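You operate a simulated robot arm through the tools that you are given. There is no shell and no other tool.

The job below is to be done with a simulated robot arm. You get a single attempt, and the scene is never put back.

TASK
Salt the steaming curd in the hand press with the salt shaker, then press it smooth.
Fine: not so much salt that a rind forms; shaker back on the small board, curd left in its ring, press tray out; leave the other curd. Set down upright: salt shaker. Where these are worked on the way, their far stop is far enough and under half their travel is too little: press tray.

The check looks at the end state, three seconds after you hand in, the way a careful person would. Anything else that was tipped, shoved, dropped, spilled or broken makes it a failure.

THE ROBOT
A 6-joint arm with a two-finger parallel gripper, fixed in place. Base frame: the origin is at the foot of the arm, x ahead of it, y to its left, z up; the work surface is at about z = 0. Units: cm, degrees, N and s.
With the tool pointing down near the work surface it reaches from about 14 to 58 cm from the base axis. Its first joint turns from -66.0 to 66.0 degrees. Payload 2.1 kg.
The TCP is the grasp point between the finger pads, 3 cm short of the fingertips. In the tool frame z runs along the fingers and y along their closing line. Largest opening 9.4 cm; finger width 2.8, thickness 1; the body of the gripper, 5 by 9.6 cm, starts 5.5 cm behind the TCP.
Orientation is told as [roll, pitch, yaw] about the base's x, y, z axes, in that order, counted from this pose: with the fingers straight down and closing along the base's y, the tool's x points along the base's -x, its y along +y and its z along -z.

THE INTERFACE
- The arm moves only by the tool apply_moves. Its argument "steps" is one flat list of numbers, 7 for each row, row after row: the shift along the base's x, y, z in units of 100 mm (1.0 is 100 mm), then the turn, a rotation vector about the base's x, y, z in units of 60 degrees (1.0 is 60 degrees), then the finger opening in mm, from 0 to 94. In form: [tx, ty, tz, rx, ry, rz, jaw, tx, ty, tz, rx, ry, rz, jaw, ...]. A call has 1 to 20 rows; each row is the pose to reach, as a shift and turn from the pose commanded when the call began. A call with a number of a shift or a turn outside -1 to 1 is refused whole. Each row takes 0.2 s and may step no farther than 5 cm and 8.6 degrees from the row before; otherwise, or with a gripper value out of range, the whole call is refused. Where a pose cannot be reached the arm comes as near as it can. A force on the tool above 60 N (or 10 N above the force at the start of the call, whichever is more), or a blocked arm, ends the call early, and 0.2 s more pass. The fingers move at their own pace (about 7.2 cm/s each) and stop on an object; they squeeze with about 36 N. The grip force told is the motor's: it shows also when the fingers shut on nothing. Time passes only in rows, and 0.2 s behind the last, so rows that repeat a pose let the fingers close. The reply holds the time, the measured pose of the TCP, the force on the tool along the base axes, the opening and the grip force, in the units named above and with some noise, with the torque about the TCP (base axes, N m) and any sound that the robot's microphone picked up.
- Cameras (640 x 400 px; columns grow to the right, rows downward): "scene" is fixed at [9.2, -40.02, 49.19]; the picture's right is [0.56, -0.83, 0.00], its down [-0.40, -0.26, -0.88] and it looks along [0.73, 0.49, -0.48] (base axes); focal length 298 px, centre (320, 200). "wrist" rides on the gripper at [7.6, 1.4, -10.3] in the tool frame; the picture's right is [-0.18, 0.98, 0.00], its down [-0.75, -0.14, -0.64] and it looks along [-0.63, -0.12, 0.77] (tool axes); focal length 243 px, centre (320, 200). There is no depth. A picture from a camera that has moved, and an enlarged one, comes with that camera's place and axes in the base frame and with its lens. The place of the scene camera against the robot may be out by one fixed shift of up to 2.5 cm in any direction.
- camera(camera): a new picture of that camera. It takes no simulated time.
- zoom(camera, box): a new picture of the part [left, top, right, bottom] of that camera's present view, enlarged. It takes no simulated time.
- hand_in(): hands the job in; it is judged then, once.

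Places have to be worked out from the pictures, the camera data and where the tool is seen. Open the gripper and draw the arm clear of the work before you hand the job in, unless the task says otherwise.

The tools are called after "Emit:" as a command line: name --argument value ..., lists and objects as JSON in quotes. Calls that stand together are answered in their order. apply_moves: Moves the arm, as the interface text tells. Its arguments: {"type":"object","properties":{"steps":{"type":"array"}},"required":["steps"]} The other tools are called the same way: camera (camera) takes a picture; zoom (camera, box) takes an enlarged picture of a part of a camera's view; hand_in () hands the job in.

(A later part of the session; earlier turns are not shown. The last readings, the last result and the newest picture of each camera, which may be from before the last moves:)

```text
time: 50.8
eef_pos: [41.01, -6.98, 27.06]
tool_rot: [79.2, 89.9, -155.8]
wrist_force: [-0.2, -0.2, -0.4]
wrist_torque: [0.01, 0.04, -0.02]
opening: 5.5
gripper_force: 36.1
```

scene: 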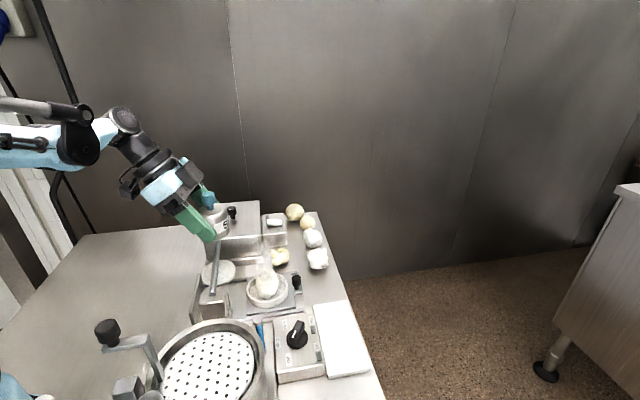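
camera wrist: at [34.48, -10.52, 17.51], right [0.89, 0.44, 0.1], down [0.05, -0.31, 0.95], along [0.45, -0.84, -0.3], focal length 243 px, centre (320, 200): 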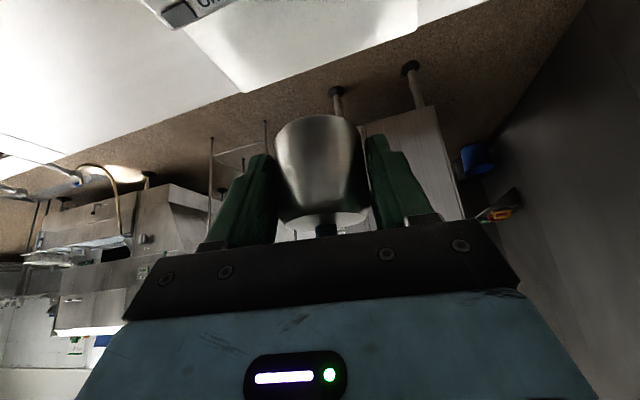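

Tilted 123° again with the mouth over the ring. I'll now pitch up in small steps toward a nearly full inversion, rising to keep the wrist clear of the lever.

Emit:
apply_moves --steps '[-0.0276, 0.0393, 0.08, -0.1069, -0.0749, 0, 40, -0.058, 0.0827, 0.16, -0.2138, -0.1498, 0, 40, -0.0913, 0.1302, 0.23, -0.3207, -0.2247, 0, 40, -0.1263, 0.1802, 0.3, -0.4276, -0.2996, 0, 40]'

Emit:
camera --camera "scene"

Emit:
zoom --camera "scene" --box '[215, 170, 325, 310]'

```text
time: 51.8
eef_pos: [39.89, -5.07, 30.03]
tool_rot: [179.9, 58.5, -55.0]
wrist_force: [0.0, -0.1, -1.4]
wrist_torque: [0.01, 0.02, 0.0]
opening: 5.51
gripper_force: 35.7
```

```text
taken
```

scene: 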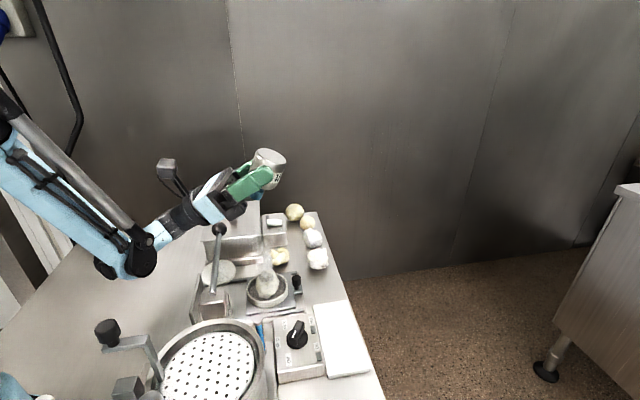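

```text
2.86 times, centred on (270, 240) of scene
camera zoom: at [9.2, -40.02, 49.19], right [0.56, -0.83, 0.0], down [-0.4, -0.26, -0.88], along [0.73, 0.49, -0.48], focal length 850 px, centre (463, 86)
```

zoom: 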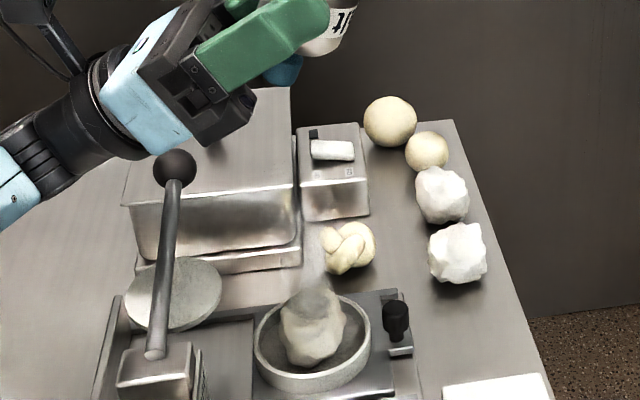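

At about 154° of tilt everything is clear. I'll give two long, brisk vertical strokes, 10 cm up and down at full speed, and check for salt or sound.

Emit:
apply_moves --steps '[0, 0, 0.49, 0, 0, 0, 40, 0, 0, 0.0, 0, 0, 0, 40, 0, 0, 0.49, 0, 0, 0, 40, 0, 0, 0.0, 0, 0, 0, 40, 0, 0, 0.49, 0, 0, 0, 40, 0, 0, 0.0, 0, 0, 0, 40]'

Emit:
zoom --camera "scene" --box '[215, 170, 325, 310]'

Emit:
zoom --camera "scene" --box '[240, 255, 310, 310]'

```text
time: 53.2
eef_pos: [39.79, -5.34, 30.21]
tool_rot: [179.9, 58.7, -54.9]
wrist_force: [0.1, 0.5, -2.0]
wrist_torque: [-0.02, 0.01, 0.01]
opening: 5.51
gripper_force: 35.9
```

```text
2.86 times, centred on (270, 240) of scene
camera zoom: at [9.2, -40.02, 49.19], right [0.56, -0.83, 0.0], down [-0.4, -0.26, -0.88], along [0.73, 0.49, -0.48], focal length 850 px, centre (463, 86)
```

zoom: 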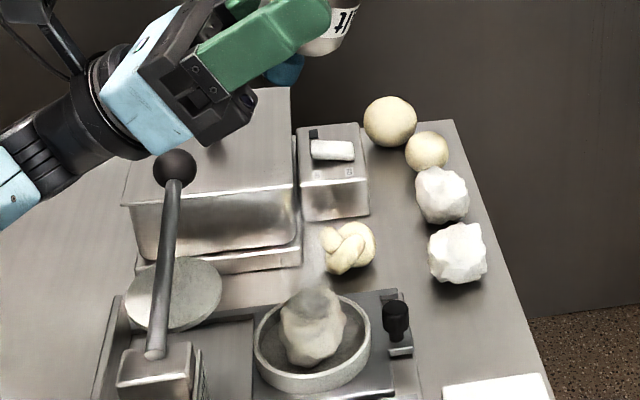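

```text
7.27 times, centred on (275, 282) of scene
camera zoom: at [9.2, -40.02, 49.19], right [0.56, -0.83, 0.0], down [-0.4, -0.26, -0.88], along [0.73, 0.49, -0.48], focal length 2165 px, centre (647, -400)
```

zoom: 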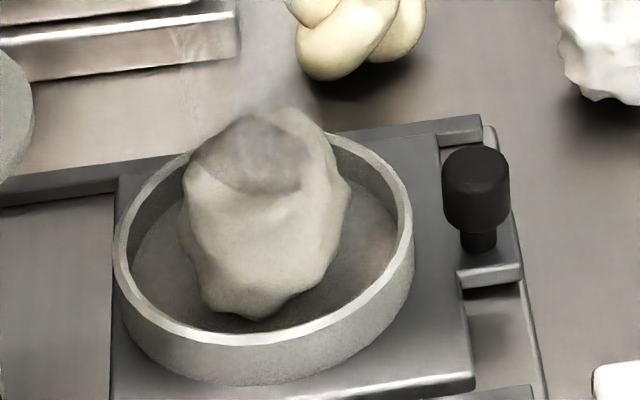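

Still nothing. I'll pitch up the remaining 16°, to about 170° and almost fully upside down, with one short shake.

Emit:
apply_moves --steps '[-0.0367, 0.0524, 0.05, -0.1069, -0.0749, 0, 40, -0.074, 0.1057, 0.1, -0.2138, -0.1498, 0, 40]'

Emit:
camera --camera "scene"

Emit:
zoom --camera "scene" --box '[215, 150, 325, 310]'

```text
time: 53.8
eef_pos: [39.02, -4.13, 30.99]
tool_rot: [180.1, 42.9, -55.1]
wrist_force: [0.4, 0.1, -1.8]
wrist_torque: [-0.03, -0.01, 0.03]
opening: 5.53
gripper_force: 35.8
```

```text
taken
```

scene: 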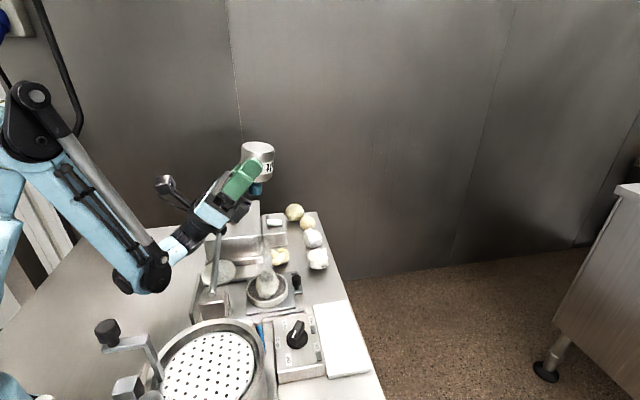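

```text
2.50 times, centred on (270, 230) of scene
camera zoom: at [9.2, -40.02, 49.19], right [0.56, -0.83, 0.0], down [-0.4, -0.26, -0.88], along [0.73, 0.49, -0.48], focal length 744 px, centre (445, 125)
```

zoom: 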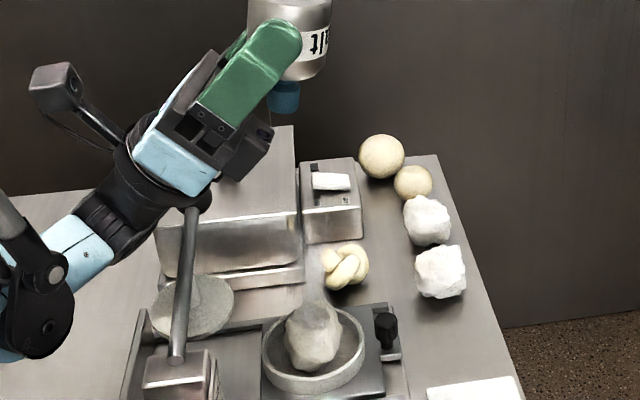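

Nearly upside down with the mouth over the ring, and no free flow. I'll give two strokes here and check.

Emit:
apply_moves --steps '[0, 0, 0.49, 0, 0, 0, 40, 0, 0, 0.0, 0, 0, 0, 40, 0, 0, 0.49, 0, 0, 0, 40, 0, 0, 0.0, 0, 0, 0, 40]'

Emit:
zoom --camera "scene" --box '[215, 150, 325, 310]'

Emit:
zoom --camera "scene" --box '[240, 255, 310, 310]'

```text
time: 54.8
eef_pos: [39.23, -4.43, 30.9]
tool_rot: [180.0, 43.0, -54.9]
wrist_force: [-0.5, -1.3, -1.2]
wrist_torque: [0.01, 0.01, 0.02]
opening: 5.51
gripper_force: 35.9
```

```text
2.50 times, centred on (270, 230) of scene
camera zoom: at [9.2, -40.02, 49.19], right [0.56, -0.83, 0.0], down [-0.4, -0.26, -0.88], along [0.73, 0.49, -0.48], focal length 744 px, centre (445, 125)
```

zoom: 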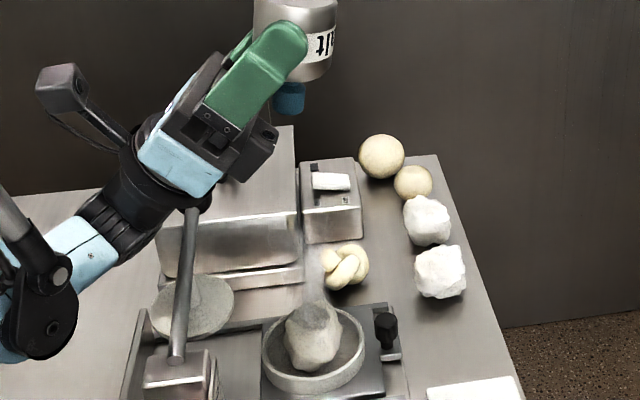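

```text
7.27 times, centred on (275, 282) of scene
camera zoom: at [9.2, -40.02, 49.19], right [0.56, -0.83, 0.0], down [-0.4, -0.26, -0.88], along [0.73, 0.49, -0.48], focal length 2165 px, centre (647, -400)
```

zoom: 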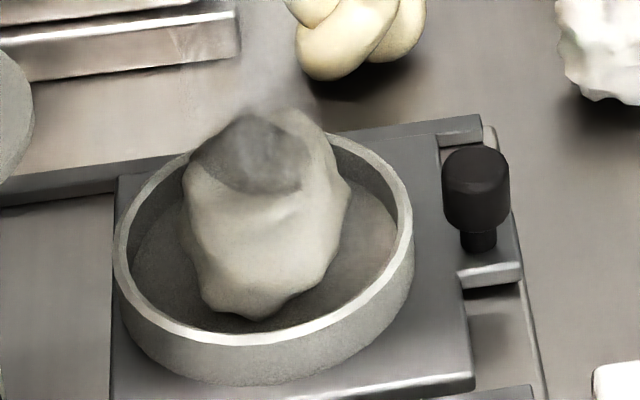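

Even fully inverted it gives nothing from this height, so distance may be the issue. I'll level the tool again and bring the mouth much closer to the curd, staying just clear of the lever.

Emit:
apply_moves --steps '[0.0367, -0.0524, 0, 0.1069, 0.0749, 0, 40, 0.074, -0.1057, 0, 0.2138, 0.1498, 0, 40, 0.109, -0.1556, -0.1, 0.3207, 0.2247, 0, 40, 0.1423, -0.203, -0.35, 0.4276, 0.2996, 0, 40, 0.1727, -0.2465, -0.6, 0.5345, 0.3745, 0, 40, 0.2003, -0.2858, -0.9, 0.6414, 0.4494, 0, 40]'

Emit:
apply_moves --steps '[0, 0, -0.15, 0, 0, 0, 40, 0, 0, -0.3, 0, 0, 0, 40, 0, 0, -0.4, 0, 0, 0, 40]'

Emit:
zoom --camera "scene" --box '[200, 190, 330, 310]'

Emit:
zoom --camera "scene" --box '[240, 255, 310, 310]'

```text
time: 56.2
eef_pos: [41.16, -6.84, 22.06]
tool_rot: [0.3, 89.9, 125.4]
wrist_force: [-0.3, 0.3, -0.9]
wrist_torque: [0.04, 0.02, 0.02]
opening: 5.46
gripper_force: 35.8
```

```text
time: 57.0
eef_pos: [41.1, -6.83, 18.05]
tool_rot: [-36.6, 90.0, 88.5]
wrist_force: [0.3, 0.6, -2.1]
wrist_torque: [-0.01, 0.03, 0.03]
opening: 5.5
gripper_force: 36.3
```

```text
3.33 times, centred on (265, 250) of scene
camera zoom: at [9.2, -40.02, 49.19], right [0.56, -0.83, 0.0], down [-0.4, -0.26, -0.88], along [0.73, 0.49, -0.48], focal length 992 px, centre (503, 33)
```

zoom: 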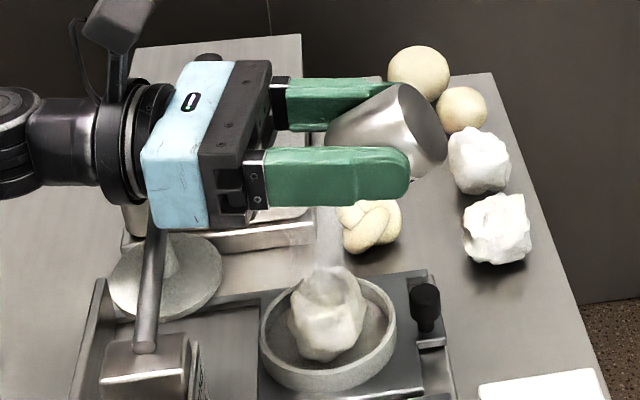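

```text
7.27 times, centred on (275, 282) of scene
camera zoom: at [9.2, -40.02, 49.19], right [0.56, -0.83, 0.0], down [-0.4, -0.26, -0.88], along [0.73, 0.49, -0.48], focal length 2165 px, centre (647, -400)
```

zoom: 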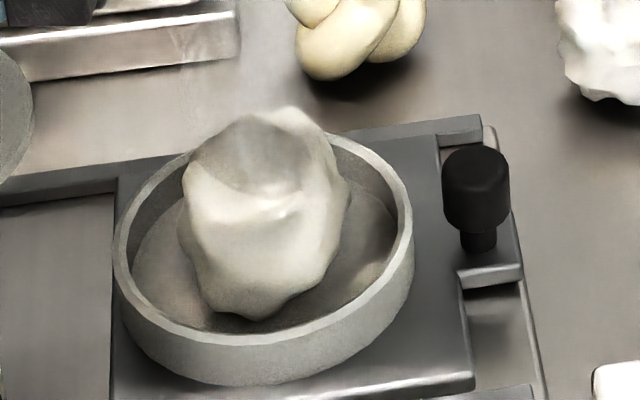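

There's a denser white streak between the shaker's mouth and the curd in this view, which could be falling salt. I'll zoom right in on it.

Emit:
zoom --camera "scene" --box '[245, 230, 295, 290]'

Emit:
zoom --camera "scene" --box '[252, 245, 288, 275]'

```text
6.67 times, centred on (270, 260) of scene
camera zoom: at [9.2, -40.02, 49.19], right [0.56, -0.83, 0.0], down [-0.4, -0.26, -0.88], along [0.73, 0.49, -0.48], focal length 1984 px, centre (653, -200)
```

zoom: 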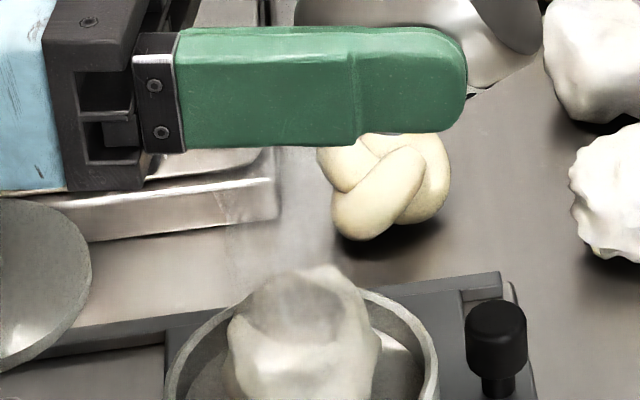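

```text
13.33 times, centred on (270, 260) of scene
camera zoom: at [9.2, -40.02, 49.19], right [0.56, -0.83, 0.0], down [-0.4, -0.26, -0.88], along [0.73, 0.49, -0.48], focal length 3968 px, centre (987, -600)
```

zoom: 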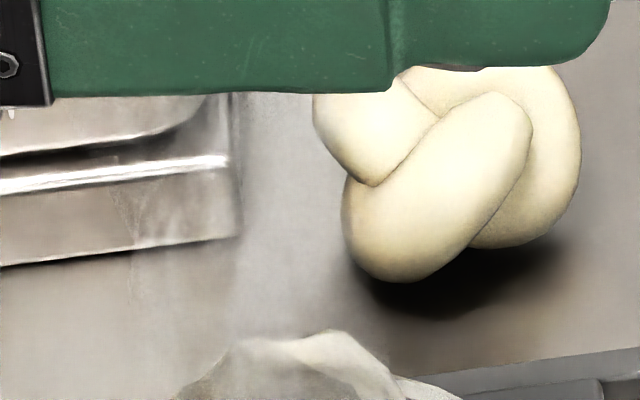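

That's just steam. I'll lower another 1.5 cm so the mouth is about 6 cm above the curd, and give two strokes.

Emit:
apply_moves --steps '[0, 0, -0.08, 0, 0, 0, 40, 0, 0, -0.15, 0, 0, 0, 40, 0, 0, 0.3, 0, 0, 0, 40, 0, 0, -0.15, 0, 0, 0, 40, 0, 0, 0.3, 0, 0, 0, 40, 0, 0, -0.15, 0, 0, 0, 40]'

Emit:
zoom --camera "scene" --box '[200, 190, 330, 310]'

Emit:
zoom --camera "scene" --box '[240, 255, 310, 310]'

```text
time: 58.4
eef_pos: [41.11, -6.87, 16.56]
tool_rot: [-131.5, 90.0, -6.3]
wrist_force: [-0.3, -0.5, -2.4]
wrist_torque: [0.02, -0.01, -0.01]
opening: 5.49
gripper_force: 36.4
```

```text
3.33 times, centred on (265, 250) of scene
camera zoom: at [9.21, -40.02, 49.19], right [0.56, -0.83, 0.0], down [-0.4, -0.26, -0.88], along [0.73, 0.49, -0.48], focal length 992 px, centre (503, 33)
```

zoom: 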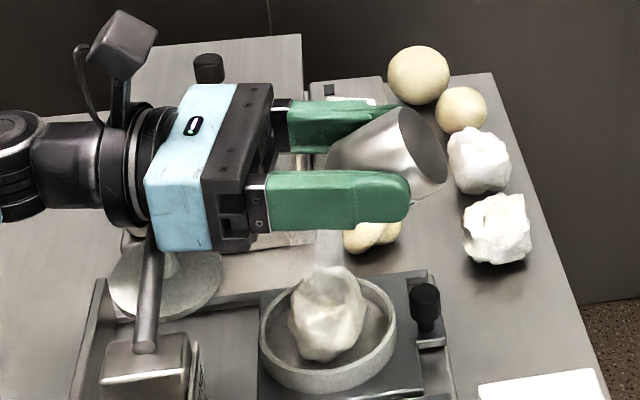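

```text
7.27 times, centred on (275, 282) of scene
camera zoom: at [9.21, -40.02, 49.19], right [0.56, -0.83, 0.0], down [-0.4, -0.26, -0.88], along [0.73, 0.49, -0.48], focal length 2165 px, centre (647, -400)
```

zoom: 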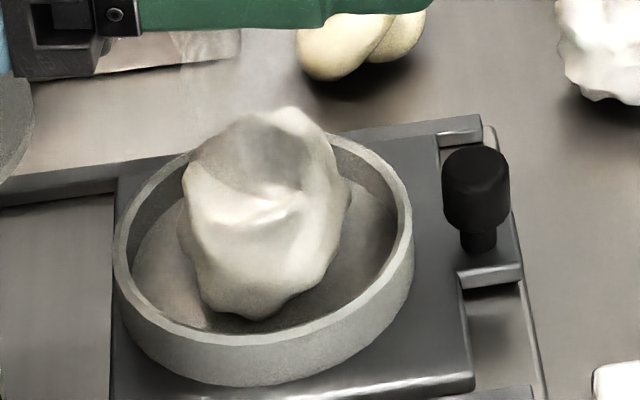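

Nothing visible yet. I'll try longer sustained strokes, 9 cm at full speed, from this low position, and watch for any grains or sound.

Emit:
apply_moves --steps '[0, 0, 0.48, 0, 0, 0, 40, 0, 0, 0.96, 0, 0, 0, 40, 0, 0, 0.48, 0, 0, 0, 40, 0, 0, 0.0, 0, 0, 0, 40, 0, 0, 0.48, 0, 0, 0, 40, 0, 0, 0.96, 0, 0, 0, 40, 0, 0, 0.48, 0, 0, 0, 40, 0, 0, 0.0, 0, 0, 0, 40]'

Emit:
zoom --camera "scene" --box '[200, 190, 330, 310]'

Emit:
zoom --camera "scene" --box '[240, 255, 310, 310]'

```text
time: 60.2
eef_pos: [40.8, -6.85, 16.31]
tool_rot: [-2.3, 89.8, 122.7]
wrist_force: [-0.4, -0.6, -1.7]
wrist_torque: [0.02, 0.02, 0.01]
opening: 5.5
gripper_force: 36.5
```

```text
3.33 times, centred on (265, 250) of scene
camera zoom: at [9.2, -40.02, 49.19], right [0.56, -0.83, 0.0], down [-0.4, -0.26, -0.88], along [0.73, 0.49, -0.48], focal length 992 px, centre (503, 33)
```

zoom: 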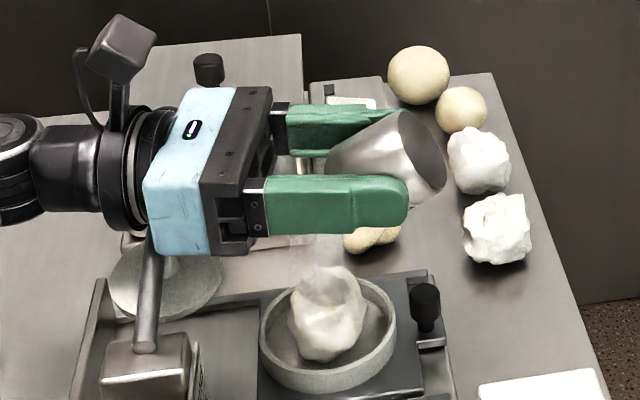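

```text
7.27 times, centred on (275, 282) of scene
camera zoom: at [9.2, -40.02, 49.19], right [0.56, -0.83, 0.0], down [-0.4, -0.26, -0.88], along [0.73, 0.49, -0.48], focal length 2165 px, centre (647, -400)
```

zoom: 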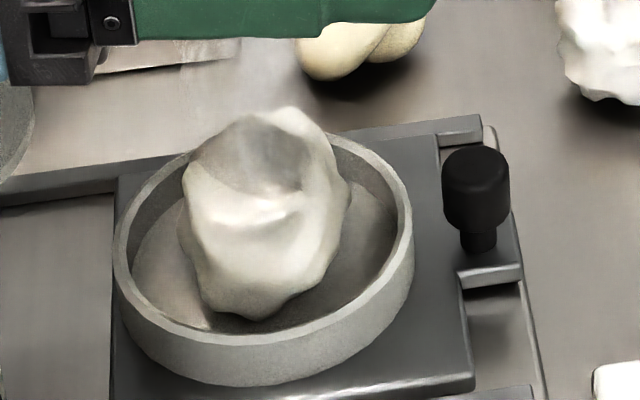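

The curd top is nearer z 8, so the mouth was within 5 cm of it, but only at 123° of tilt. I'll combine steep and close: 148° of tilt at the lowest height that clears the lever.

Emit:
apply_moves --steps '[0, 0, 0.3, 0, 0, 0, 40, -0.029, 0.042, 0.38, -0.1138, -0.0797, 0, 40, -0.062, 0.0885, 0.44, -0.2275, -0.1595, 0, 40, -0.0976, 0.139, 0.48, -0.3413, -0.2392, 0, 40]'

Emit:
zoom --camera "scene" --box '[200, 190, 330, 310]'

Emit:
apply_moves --steps '[0, 0, 0.48, 0, 0, 0, 40, 0, 0, 0, 0, 0, 0, 40, 0, 0, 0.48, 0, 0, 0, 40, 0, 0, 0, 0, 0, 0, 40]'

Emit:
zoom --camera "scene" --box '[200, 190, 330, 310]'

Emit:
zoom --camera "scene" --box '[240, 255, 310, 310]'

```text
time: 61.2
eef_pos: [41.54, -4.96, 23.07]
tool_rot: [-179.9, 65.0, -54.9]
wrist_force: [-0.7, 0.3, -1.5]
wrist_torque: [0.06, 0.03, 0.05]
opening: 5.49
gripper_force: 35.8
out of reach, approached as far as the arm can: row 3, 4
```

```text
3.33 times, centred on (265, 250) of scene
camera zoom: at [9.2, -40.02, 49.19], right [0.56, -0.83, 0.0], down [-0.4, -0.26, -0.88], along [0.73, 0.49, -0.48], focal length 992 px, centre (503, 33)
```

zoom: 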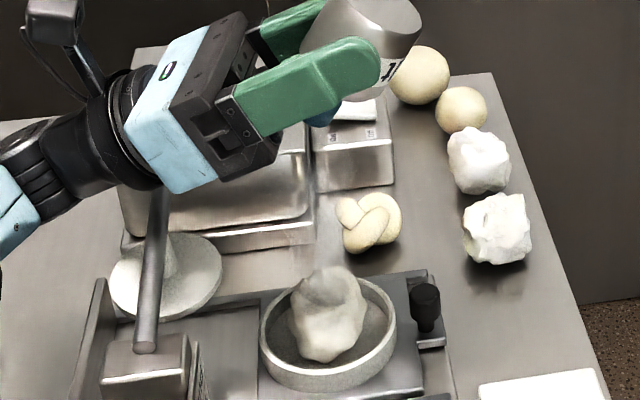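

```text
time: 62.2
eef_pos: [41.55, -5.15, 23.2]
tool_rot: [180.0, 65.0, -54.9]
wrist_force: [-0.5, 0.3, -1.8]
wrist_torque: [0.04, 0.02, -0.01]
opening: 5.53
gripper_force: 35.8
```

```text
3.33 times, centred on (265, 250) of scene
camera zoom: at [9.2, -40.02, 49.19], right [0.56, -0.83, 0.0], down [-0.4, -0.26, -0.88], along [0.73, 0.49, -0.48], focal length 992 px, centre (503, 33)
```

zoom: 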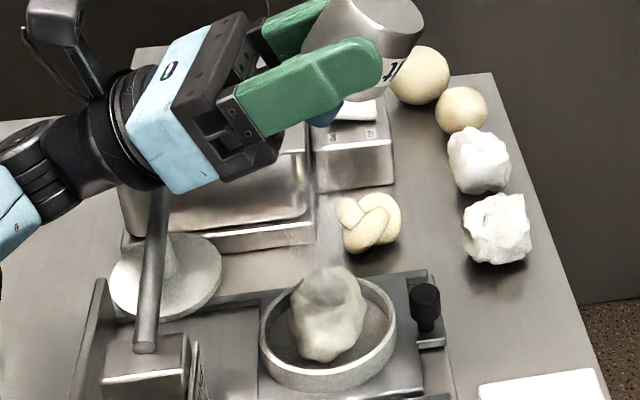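

```text
7.27 times, centred on (275, 282) of scene
camera zoom: at [9.2, -40.02, 49.19], right [0.56, -0.83, 0.0], down [-0.4, -0.26, -0.88], along [0.73, 0.49, -0.48], focal length 2165 px, centre (647, -400)
```

zoom: 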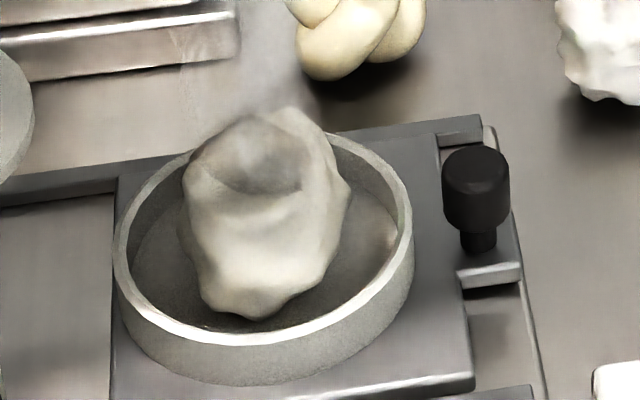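

Still no salt at 148° of tilt, and the arm can't get lower in this posture. To pour steep and close together I need a flatter grasp, so I'll stand the shaker on the open inland table, regrip it at a lower pitch, and use the free gripper to inspect. First I'll turn it upright again.

Emit:
apply_moves --steps '[0.0, 0.0, 0.2, 0, 0, 0, 40, 0.029, -0.042, 0.35, 0.1138, 0.0797, 0, 40, 0.062, -0.0885, 0.5, 0.2275, 0.1595, 0, 40, 0.0976, -0.139, 0.58, 0.3413, 0.2392, 0, 40]'

Emit:
apply_moves --steps '[-0.0348, -0.0244, 0, 0.0718, -0.1024, 0, 40, -0.069, -0.048, 0, 0.1435, -0.2048, 0, 40, -0.102, -0.071, 0, 0.2153, -0.3071, 0, 40, -0.133, -0.093, 0, 0.287, -0.4095, 0, 40, -0.162, -0.114, 0, 0.3588, -0.5119, 0, 40, -0.188, -0.132, 0, 0.4305, -0.6143, 0, 40, -0.211, -0.148, 0, 0.5023, -0.7166, 0, 40, -0.231, -0.162, 0, 0.574, -0.819, 0, 40]'

Emit:
apply_moves --steps '[-0.0154, -0.0108, 0, 0.0718, -0.1024, 0, 40, -0.0266, -0.0186, 0, 0.1435, -0.2048, 0, 40, -0.0334, -0.0234, 0, 0.2153, -0.3071, 0, 40, -0.0357, -0.025, 0, 0.287, -0.4095, 0, 40, -0.0334, -0.0234, 0, 0.3588, -0.5119, 0, 40, -0.0266, -0.0186, 0, 0.4305, -0.6143, 0, 40, -0.0154, -0.0108, 0, 0.5023, -0.7166, 0, 40, 0, 0, 0, 0.574, -0.819, 0, 40]'

Emit:
apply_moves --steps '[0.0193, 0.0135, 0, 0.0718, -0.1024, 0, 40, 0.0423, 0.0296, 0, 0.1435, -0.2048, 0, 40, 0.0685, 0.048, 0, 0.2153, -0.3071, 0, 40, 0.0974, 0.0683, 0, 0.287, -0.4095, 0, 40, 0.1287, 0.0902, 0, 0.3588, -0.5119, 0, 40, 0.1616, 0.1133, 0, 0.4305, -0.6143, 0, 40, 0.1958, 0.1372, 0, 0.5023, -0.7166, 0, 40, 0.2306, 0.1616, 0, 0.574, -0.819, 0, 40]'

```text
time: 63.2
eef_pos: [42.69, -6.31, 28.86]
tool_rot: [-2.4, 90.0, 122.7]
wrist_force: [-0.2, 0.5, -1.4]
wrist_torque: [0.04, -0.01, -0.02]
opening: 5.53
gripper_force: 35.7
```

```text
time: 65.0
eef_pos: [40.31, -8.05, 28.94]
tool_rot: [-90.0, 29.9, 35.2]
wrist_force: [0.3, 0.5, -0.1]
wrist_torque: [0.02, 0.0, -0.01]
opening: 5.5
gripper_force: 35.7
```

```text
time: 66.8
eef_pos: [40.26, -7.98, 28.83]
tool_rot: [-90.0, -30.1, 35.0]
wrist_force: [0.9, -0.6, -2.6]
wrist_torque: [0.02, -0.02, 0.02]
opening: 5.47
gripper_force: 36.0
```

```text
time: 68.6
eef_pos: [42.63, -6.46, 28.76]
tool_rot: [92.6, -89.8, -147.6]
wrist_force: [0.8, 1.0, -1.8]
wrist_torque: [0.02, -0.04, -0.02]
opening: 5.5
gripper_force: 36.4
```

Upright-side again. I'll pitch the tool back down and start moving inland, high over the lever.

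Emit:
apply_moves --steps '[-0.06, 0.08, 0, 0.1111, 0.0779, 0, 40, -0.12, 0.16, 0, 0.2223, 0.1557, 0, 40, -0.18, 0.24, 0, 0.3334, 0.2336, 0, 40, -0.25, 0.33, -0.05, 0.4446, 0.3114, 0, 40, -0.33, 0.43, -0.1, 0.5557, 0.3893, 0, 40, -0.42, 0.54, -0.15, 0.6669, 0.4671, 0, 40, -0.52, 0.66, -0.2, 0.778, 0.545, 0, 40]'

Emit:
apply_moves --steps '[-0.2, 0.3, -0.05, 0, 0, 0, 40, -0.45, 0.65, -0.1, 0, 0, 0, 40, -0.7, 0.95, -0.2, 0, 0, 0, 40, -0.85, 1.0, -0.4, 0, 0, 0, 40]'

Emit:
camera --camera "scene"

Emit:
camera --camera "wrist"

```text
time: 70.2
eef_pos: [37.26, 0.31, 26.9]
tool_rot: [0.1, -33.0, -55.0]
wrist_force: [-1.0, -0.5, -0.6]
wrist_torque: [0.01, 0.02, 0.03]
opening: 5.5
gripper_force: 36.2
```

```text
time: 71.2
eef_pos: [28.86, 10.37, 22.76]
tool_rot: [0.0, -33.0, -55.0]
wrist_force: [-0.4, -0.5, -0.4]
wrist_torque: [0.01, 0.01, -0.02]
opening: 5.5
gripper_force: 36.1
```

```text
taken
```

scene: 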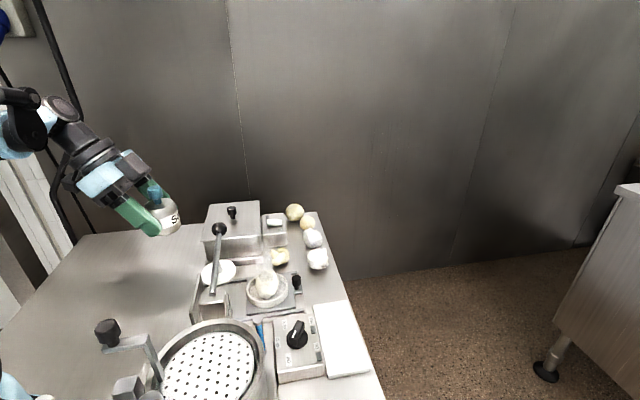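

```text
taken
camera wrist: at [23.1, 20.96, 27.29], right [0.89, 0.44, 0.1], down [0.05, -0.31, 0.95], along [0.45, -0.84, -0.3], focal length 243 px, centre (320, 200)
```

wrist: 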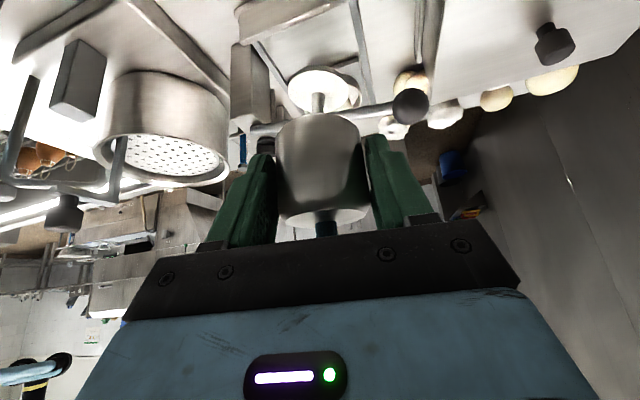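

The inland table is clear here. I'll shift slightly and lower the shaker toward the table in stages.

Emit:
apply_moves --steps '[-0.07, 0.12, -0.4, 0, 0, 0, 40, -0.13, 0.23, -0.8, 0, 0, 0, 40, -0.13, 0.23, -1.0, 0, 0, 0, 40]'

Emit:
apply_moves --steps '[0, 0, -0.3, 0, 0, 0, 40, 0, 0, -0.55, 0, 0, 0, 40, 0, 0, -0.7, 0, 0, 0, 40]'

Emit:
zoom --camera "scene" --box '[90, 200, 250, 340]'

```text
time: 72.0
eef_pos: [27.53, 12.53, 12.8]
tool_rot: [-0.1, -33.0, -55.0]
wrist_force: [-0.4, -0.4, -0.9]
wrist_torque: [0.02, 0.01, 0.02]
opening: 5.48
gripper_force: 35.8
```

```text
time: 72.8
eef_pos: [27.53, 12.64, 5.73]
tool_rot: [0.0, -33.0, -55.0]
wrist_force: [0.4, 0.0, -1.4]
wrist_torque: [0.02, -0.01, -0.01]
opening: 5.5
gripper_force: 36.3
```

```text
2.86 times, centred on (170, 270) of scene
camera zoom: at [9.2, -40.02, 49.19], right [0.56, -0.83, 0.0], down [-0.4, -0.26, -0.88], along [0.73, 0.49, -0.48], focal length 850 px, centre (749, 0)
```

zoom: 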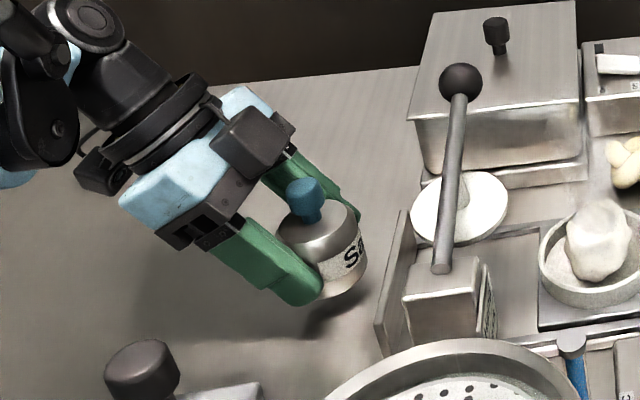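

The shaker hovers about 2 cm over clear table. I'll lower it gently in small steps.

Emit:
apply_moves --steps '[0, 0, -0.06, 0, 0, 0, 40, 0, 0, -0.11, 0, 0, 0, 40, 0, 0, -0.14, 0, 0, 0, 40]'

Emit:
apply_moves --steps '[0, 0, -0.02, 0, 0, 0, 40, 0, 0, -0.04, 0, 0, 0, 40]'

```text
time: 73.6
eef_pos: [27.59, 12.56, 4.58]
tool_rot: [0.0, -33.0, -55.1]
wrist_force: [-0.6, -0.1, -1.0]
wrist_torque: [0.03, 0.0, -0.03]
opening: 5.48
gripper_force: 36.3
```

```text
time: 74.2
eef_pos: [27.6, 12.59, 4.01]
tool_rot: [0.1, -33.0, -55.0]
wrist_force: [-0.3, 0.2, -1.9]
wrist_torque: [0.02, -0.03, 0.01]
opening: 5.47
gripper_force: 35.6
```

No contact yet at z 4.0. I'll keep going in 1–2 mm steps.

Emit:
apply_moves --steps '[0, 0, -0.015, 0, 0, 0, 40, 0, 0, -0.03, 0, 0, 0, 40]'

Emit:
zoom --camera "scene" --box '[130, 240, 200, 300]'

```text
time: 74.8
eef_pos: [27.56, 12.41, 3.71]
tool_rot: [0.1, -33.0, -55.1]
wrist_force: [-0.1, 0.5, -0.6]
wrist_torque: [0.02, 0.01, -0.01]
opening: 5.51
gripper_force: 36.0
```

```text
6.67 times, centred on (165, 270) of scene
camera zoom: at [9.2, -40.02, 49.19], right [0.56, -0.83, 0.0], down [-0.4, -0.26, -0.88], along [0.73, 0.49, -0.48], focal length 1984 px, centre (1353, -267)
```

zoom: 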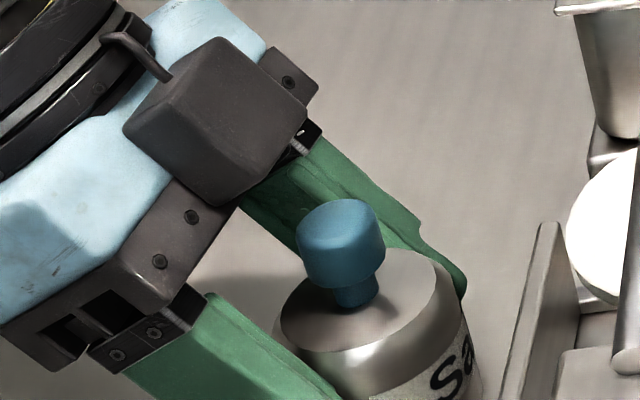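

Nearly there. I'll take two more tiny steps, watching the force.

Emit:
apply_moves --steps '[0, 0, -0.015, 0, 0, 0, 40, 0, 0, -0.015, 0, 0, 0, 40]'

Emit:
apply_moves --steps '[0, 0, -0.012, 0, 0, 0, 40, 0, 0, -0.012, 0, 0, 0, 40]'

```text
time: 75.4
eef_pos: [27.66, 12.43, 3.65]
tool_rot: [0.1, -33.1, -55.0]
wrist_force: [-4.2, 6.6, 28.0]
wrist_torque: [-0.26, -0.14, 0.04]
opening: 5.52
gripper_force: 36.3
```

```text
time: 76.0
eef_pos: [27.69, 12.47, 3.45]
tool_rot: [0.1, -33.0, -55.2]
wrist_force: [3.0, 2.6, 27.4]
wrist_torque: [-0.28, -0.25, 0.06]
opening: 5.51
gripper_force: 35.8
```

It's on the table now, with about 28 N of contact. I'll ease up a hair and open the fingers.

Emit:
apply_moves --steps '[0, 0, 0.015, 0, 0, 0, 40, 0, 0, 0.015, 0, 0, 0, 60, 0, 0, 0.015, 0, 0, 0, 72, 0, 0, 0.015, 0, 0, 0, 72]'

Emit:
zoom --camera "scene" --box '[110, 220, 230, 330]'

Emit:
camera --camera "wrist"

```text
time: 77.0
eef_pos: [27.64, 12.6, 3.74]
tool_rot: [0.0, -33.0, -55.0]
wrist_force: [0.1, 0.2, -0.3]
wrist_torque: [0.01, -0.02, 0.01]
opening: 7.2
gripper_force: 0.1
```

```text
3.64 times, centred on (170, 275) of scene
camera zoom: at [9.2, -40.02, 49.19], right [0.56, -0.83, 0.0], down [-0.4, -0.26, -0.88], along [0.73, 0.49, -0.48], focal length 1082 px, centre (866, -73)
```

zoom: 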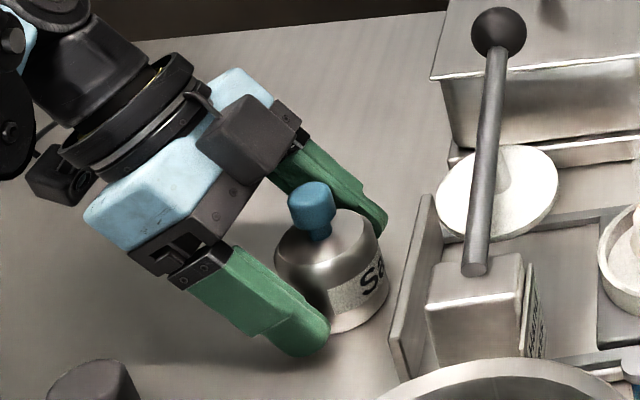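

```text
taken
camera wrist: at [21.93, 23.15, 8.13], right [0.89, 0.44, 0.1], down [0.05, -0.31, 0.95], along [0.45, -0.84, -0.3], focal length 243 px, centre (320, 200)
```

wrist: 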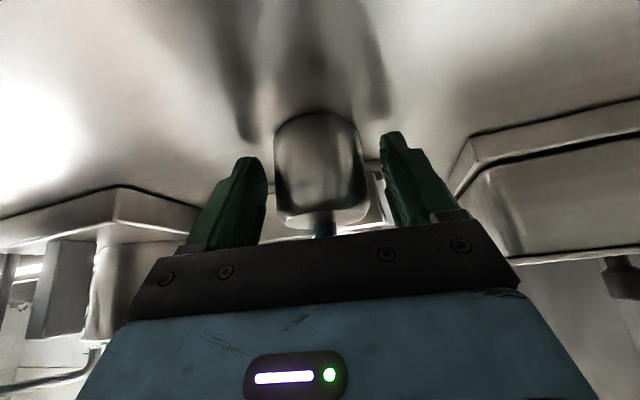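

It's standing upright and free on the table. I'll back out, then use the empty gripper's camera to inspect the curd and the shaker's cap.

Emit:
apply_moves --steps '[-0.07, 0.1, 0.19, 0, 0, 0, 72, -0.16, 0.22, 0.42, 0, 0, 0, 72, -0.28, 0.4, 0.75, 0, 0, 0, 80]'

Emit:
camera --camera "wrist"

Emit:
zoom --camera "wrist" --box '[260, 70, 390, 200]'

Emit:
zoom --camera "scene" --box '[140, 240, 200, 300]'

```text
time: 77.8
eef_pos: [24.74, 16.45, 11.13]
tool_rot: [0.0, -32.9, -55.0]
wrist_force: [-0.7, -0.4, 0.8]
wrist_torque: [-0.01, 0.0, 0.02]
opening: 8.02
gripper_force: 0.0
```

```text
taken
camera wrist: at [19.13, 27.06, 15.77], right [0.89, 0.44, 0.1], down [0.05, -0.31, 0.95], along [0.45, -0.84, -0.3], focal length 243 px, centre (320, 200)
```

wrist: 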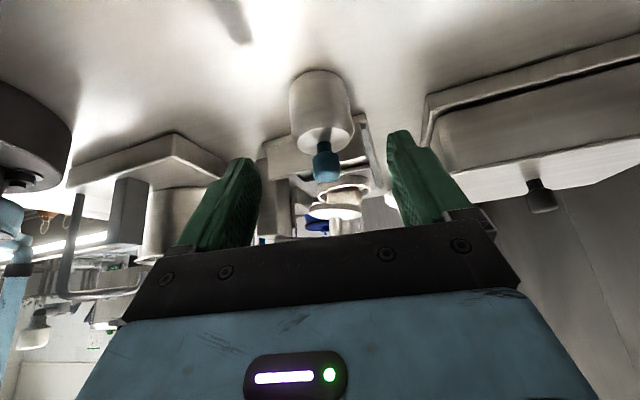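

```text
3.08 times, centred on (325, 135) of wrist
camera zoom: at [19.13, 27.06, 15.77], right [0.89, 0.44, 0.1], down [0.05, -0.31, 0.95], along [0.45, -0.84, -0.3], focal length 746 px, centre (305, 400)
```

zoom: 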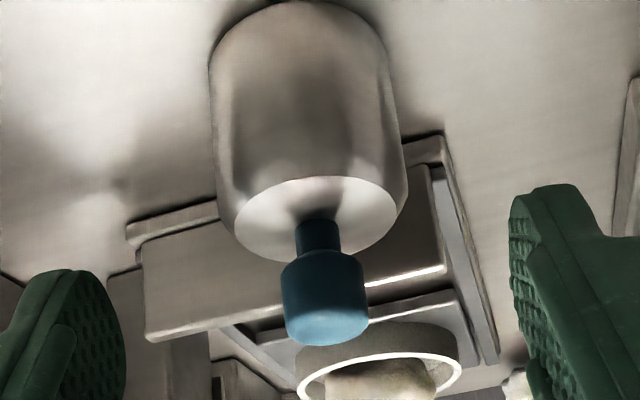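

```text
6.67 times, centred on (170, 270) of scene
camera zoom: at [9.2, -40.02, 49.19], right [0.56, -0.83, 0.0], down [-0.4, -0.26, -0.88], along [0.73, 0.49, -0.48], focal length 1984 px, centre (1320, -267)
```

zoom: 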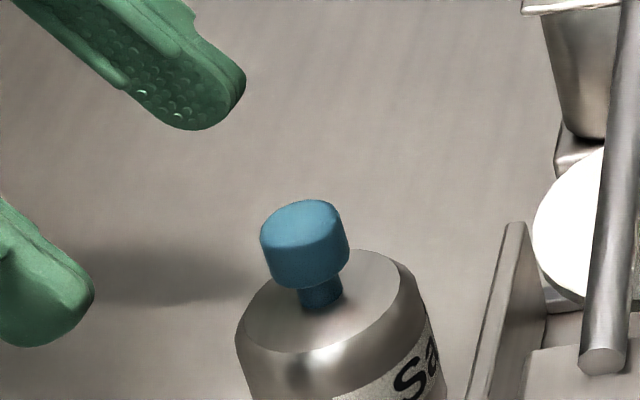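

The cap is plain, with no visible holes, on a narrow stem. I'll swing the empty gripper to a tool-down pose and look at the curd from close above.

Emit:
apply_moves --steps '[0.0, 0.0, 0.4, 0.05, 0.035, 0, 80, 0.0, 0.0, 0.8, 0.15, 0.105, 0, 80, 0.05, -0.05, 0.98, 0.25, 0.175, 0, 80, 0.1, -0.1, 0.98, 0.35, 0.245, 0, 80, 0.15, -0.15, 0.98, 0.45, 0.316, 0, 80]'

Emit:
apply_moves --steps '[0.15, -0.2, 0, 0, 0, 0.13, 80, 0.3, -0.4, 0, 0, 0, 0.26, 80, 0.45, -0.6, 0, 0, 0, 0.39, 80, 0.6, -0.8, 0, 0, 0, 0.52, 80, 0.75, -0.95, 0, 0, 0, 0.65, 80, 0.9, -1.0, 0, 0, 0, 0.78, 80, 1.0, -1.0, 0, 0, 0, 0.917, 80]'

Emit:
camera --camera "wrist"

Emit:
camera --camera "scene"

```text
time: 79.0
eef_pos: [26.24, 14.93, 20.97]
tool_rot: [0.0, 0.1, -55.0]
wrist_force: [0.5, 0.3, -0.2]
wrist_torque: [-0.03, 0.0, 0.0]
opening: 8.0
gripper_force: 0.1
```

```text
time: 80.6
eef_pos: [36.1, 5.0, 20.96]
tool_rot: [-0.1, 0.0, 0.3]
wrist_force: [1.0, -0.1, 0.7]
wrist_torque: [0.0, -0.02, 0.02]
opening: 8.0
gripper_force: 0.1
```

```text
taken
camera wrist: at [28.52, 6.55, 31.32], right [0.18, 0.98, 0.0], down [0.75, -0.14, 0.64], along [0.63, -0.12, -0.77], focal length 243 px, centre (320, 200)
```

wrist: 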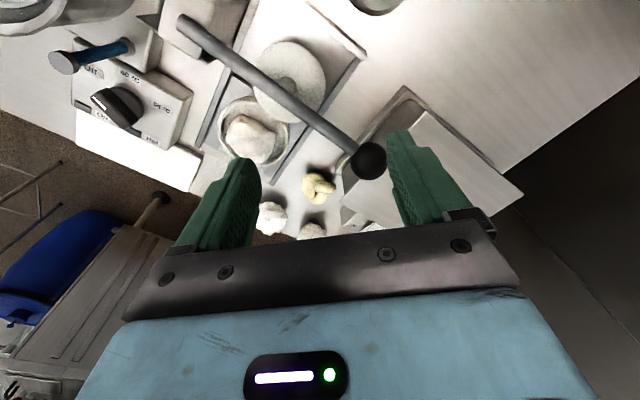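

```text
taken
```

scene: 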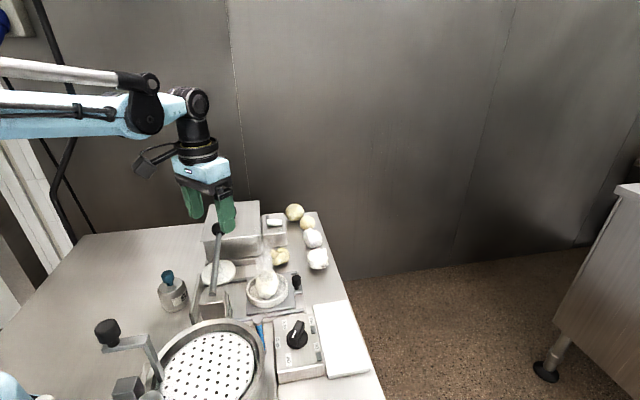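

Now I'll zoom in on the curd from this overhead wrist view.

Emit:
zoom --camera "wrist" --box '[205, 85, 305, 175]'

Emit:
zoom --camera "wrist" --box '[225, 105, 285, 165]'

Emit:
zoom --camera "wrist" --box '[160, 0, 380, 180]'

Emit:
zoom --camera "scene" --box '[240, 255, 310, 310]'

```text
4.44 times, centred on (255, 130) of wrist
camera zoom: at [28.52, 6.55, 31.32], right [0.18, 0.98, 0.0], down [0.75, -0.14, 0.64], along [0.63, -0.12, -0.77], focal length 1078 px, centre (609, 511)
```

zoom: 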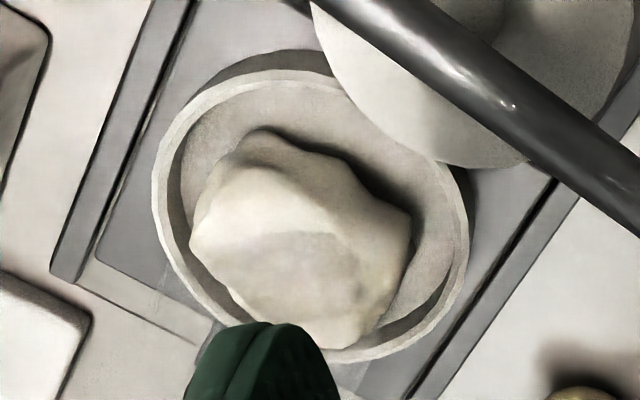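

```text
6.67 times, centred on (255, 135) of wrist
camera zoom: at [28.52, 6.55, 31.32], right [0.18, 0.98, 0.0], down [0.75, -0.14, 0.64], along [0.63, -0.12, -0.77], focal length 1618 px, centre (753, 633)
```

zoom: 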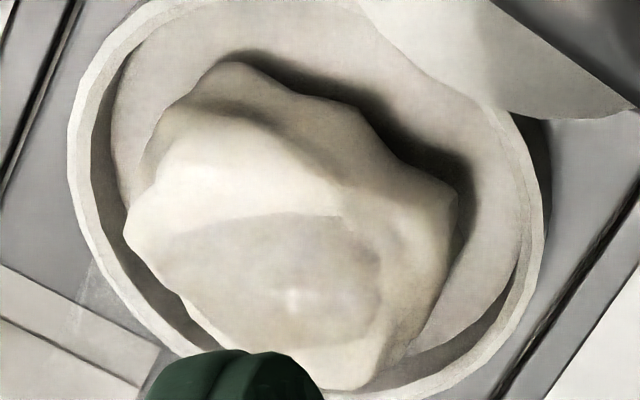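

```text
2.22 times, centred on (270, 90) of wrist
camera zoom: at [28.52, 6.55, 31.32], right [0.18, 0.98, 0.0], down [0.75, -0.14, 0.64], along [0.63, -0.12, -0.77], focal length 539 px, centre (431, 444)
```

zoom: 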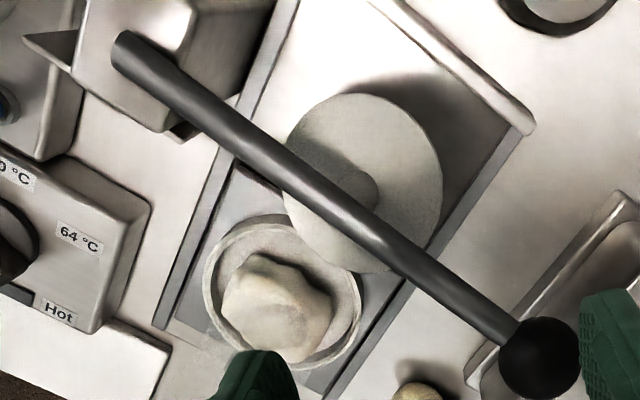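

```text
7.27 times, centred on (275, 282) of scene
camera zoom: at [9.2, -40.02, 49.19], right [0.56, -0.83, 0.0], down [-0.4, -0.26, -0.88], along [0.73, 0.49, -0.48], focal length 2165 px, centre (647, -400)
```

zoom: 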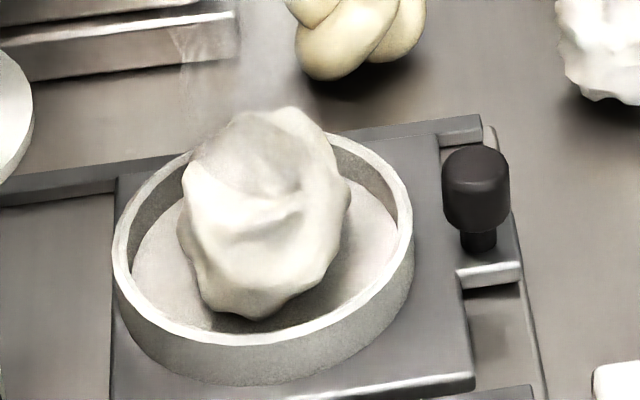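

Clearly no salt on the curd or in the ring. I'll regrip the shaker flatter, at about 37° pitch, so it can be almost upside down while close to the curd. First I'll go back over it and re-yaw to -55°.

Emit:
apply_moves --steps '[-0.1, 0.1, 0.05, 0, 0, -0.13, 76, -0.22, 0.2, 0.05, 0, 0, -0.26, 76, -0.34, 0.3, 0.05, 0, 0, -0.39, 76, -0.46, 0.4, 0.05, 0, 0, -0.52, 76, -0.58, 0.5, 0.05, 0, 0, -0.65, 76, -0.7, 0.6, 0.05, 0, 0, -0.78, 76, -0.8, 0.7, 0.05, 0, 0, -0.917, 76]'

Emit:
apply_moves --steps '[0, 0, -0.05, -0.1033, -0.0724, 0, 76, 0, 0, -0.1, -0.2066, -0.1449, 0, 76, 0, 0.02, -0.15, -0.3099, -0.2173, 0, 76, 0, 0.04, -0.2, -0.4131, -0.2897, 0, 76, 0, 0.06, -0.25, -0.5164, -0.3621, 0, 76, 0, 0.07, -0.3, -0.6197, -0.4346, 0, 76, 0, 0.07, -0.35, -0.723, -0.507, 0, 76]'

Emit:
camera --camera "wrist"

Emit:
camera --camera "scene"

```text
time: 82.2
eef_pos: [28.2, 12.07, 21.47]
tool_rot: [-0.1, 0.0, -55.2]
wrist_force: [0.0, -0.2, 1.2]
wrist_torque: [0.04, -0.01, 0.0]
opening: 7.58
gripper_force: 0.0
```

```text
time: 83.8
eef_pos: [28.32, 12.74, 18.03]
tool_rot: [0.1, -53.0, -55.1]
wrist_force: [-0.2, -0.8, 0.6]
wrist_torque: [-0.02, 0.02, 0.0]
opening: 7.59
gripper_force: 0.0
```

```text
taken
camera wrist: at [22.16, 24.05, 18.09], right [0.87, 0.47, 0.15], down [-0.15, -0.03, 0.99], along [0.47, -0.88, 0.04], focal length 243 px, centre (320, 200)
```

wrist: 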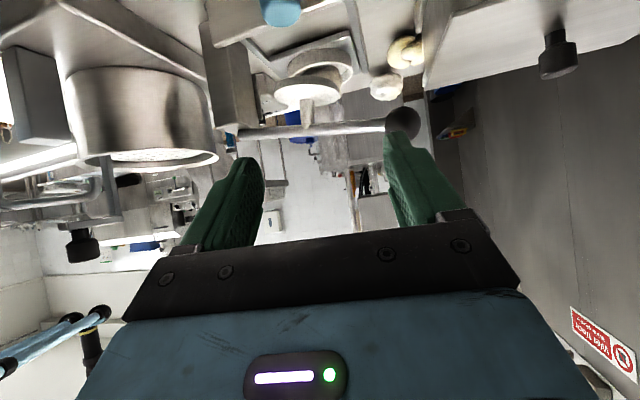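

```text
taken
```

scene: 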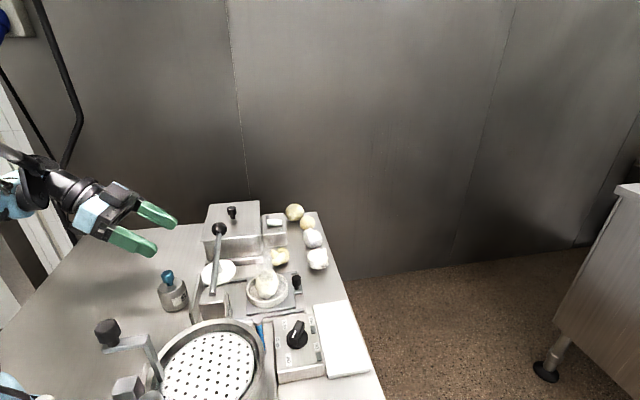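

The shaker stands at about (28.1, 11.8). I'll align laterally and descend partway with the fingers open around it.

Emit:
apply_moves --steps '[-0.035, -0.014, -0.3, 0, 0, 0, 76, -0.068, -0.028, -0.6, 0, 0, 0, 76, -0.068, -0.028, -0.85, 0, 0, 0, 76]'

Emit:
camera --camera "wrist"

Emit:
zoom --camera "scene" --box '[90, 200, 250, 340]'

```text
time: 84.6
eef_pos: [27.67, 12.26, 9.21]
tool_rot: [-0.1, -53.0, -54.9]
wrist_force: [-0.1, 0.3, -0.5]
wrist_torque: [0.04, 0.02, 0.02]
opening: 7.58
gripper_force: 0.2
```

```text
taken
camera wrist: at [21.53, 23.6, 9.41], right [0.87, 0.47, 0.15], down [-0.15, -0.03, 0.99], along [0.47, -0.88, 0.04], focal length 243 px, centre (320, 200)
```

wrist: 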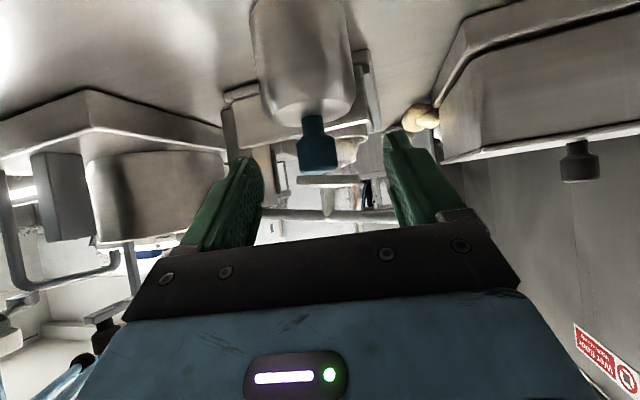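

```text
2.86 times, centred on (170, 270) of scene
camera zoom: at [9.2, -40.02, 49.19], right [0.56, -0.83, 0.0], down [-0.4, -0.26, -0.88], along [0.73, 0.49, -0.48], focal length 850 px, centre (749, 0)
```

zoom: 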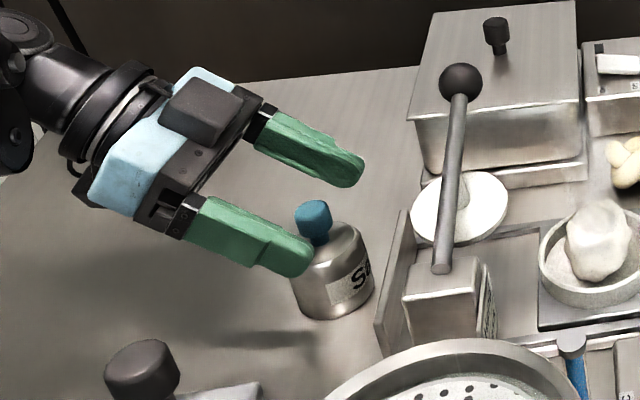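

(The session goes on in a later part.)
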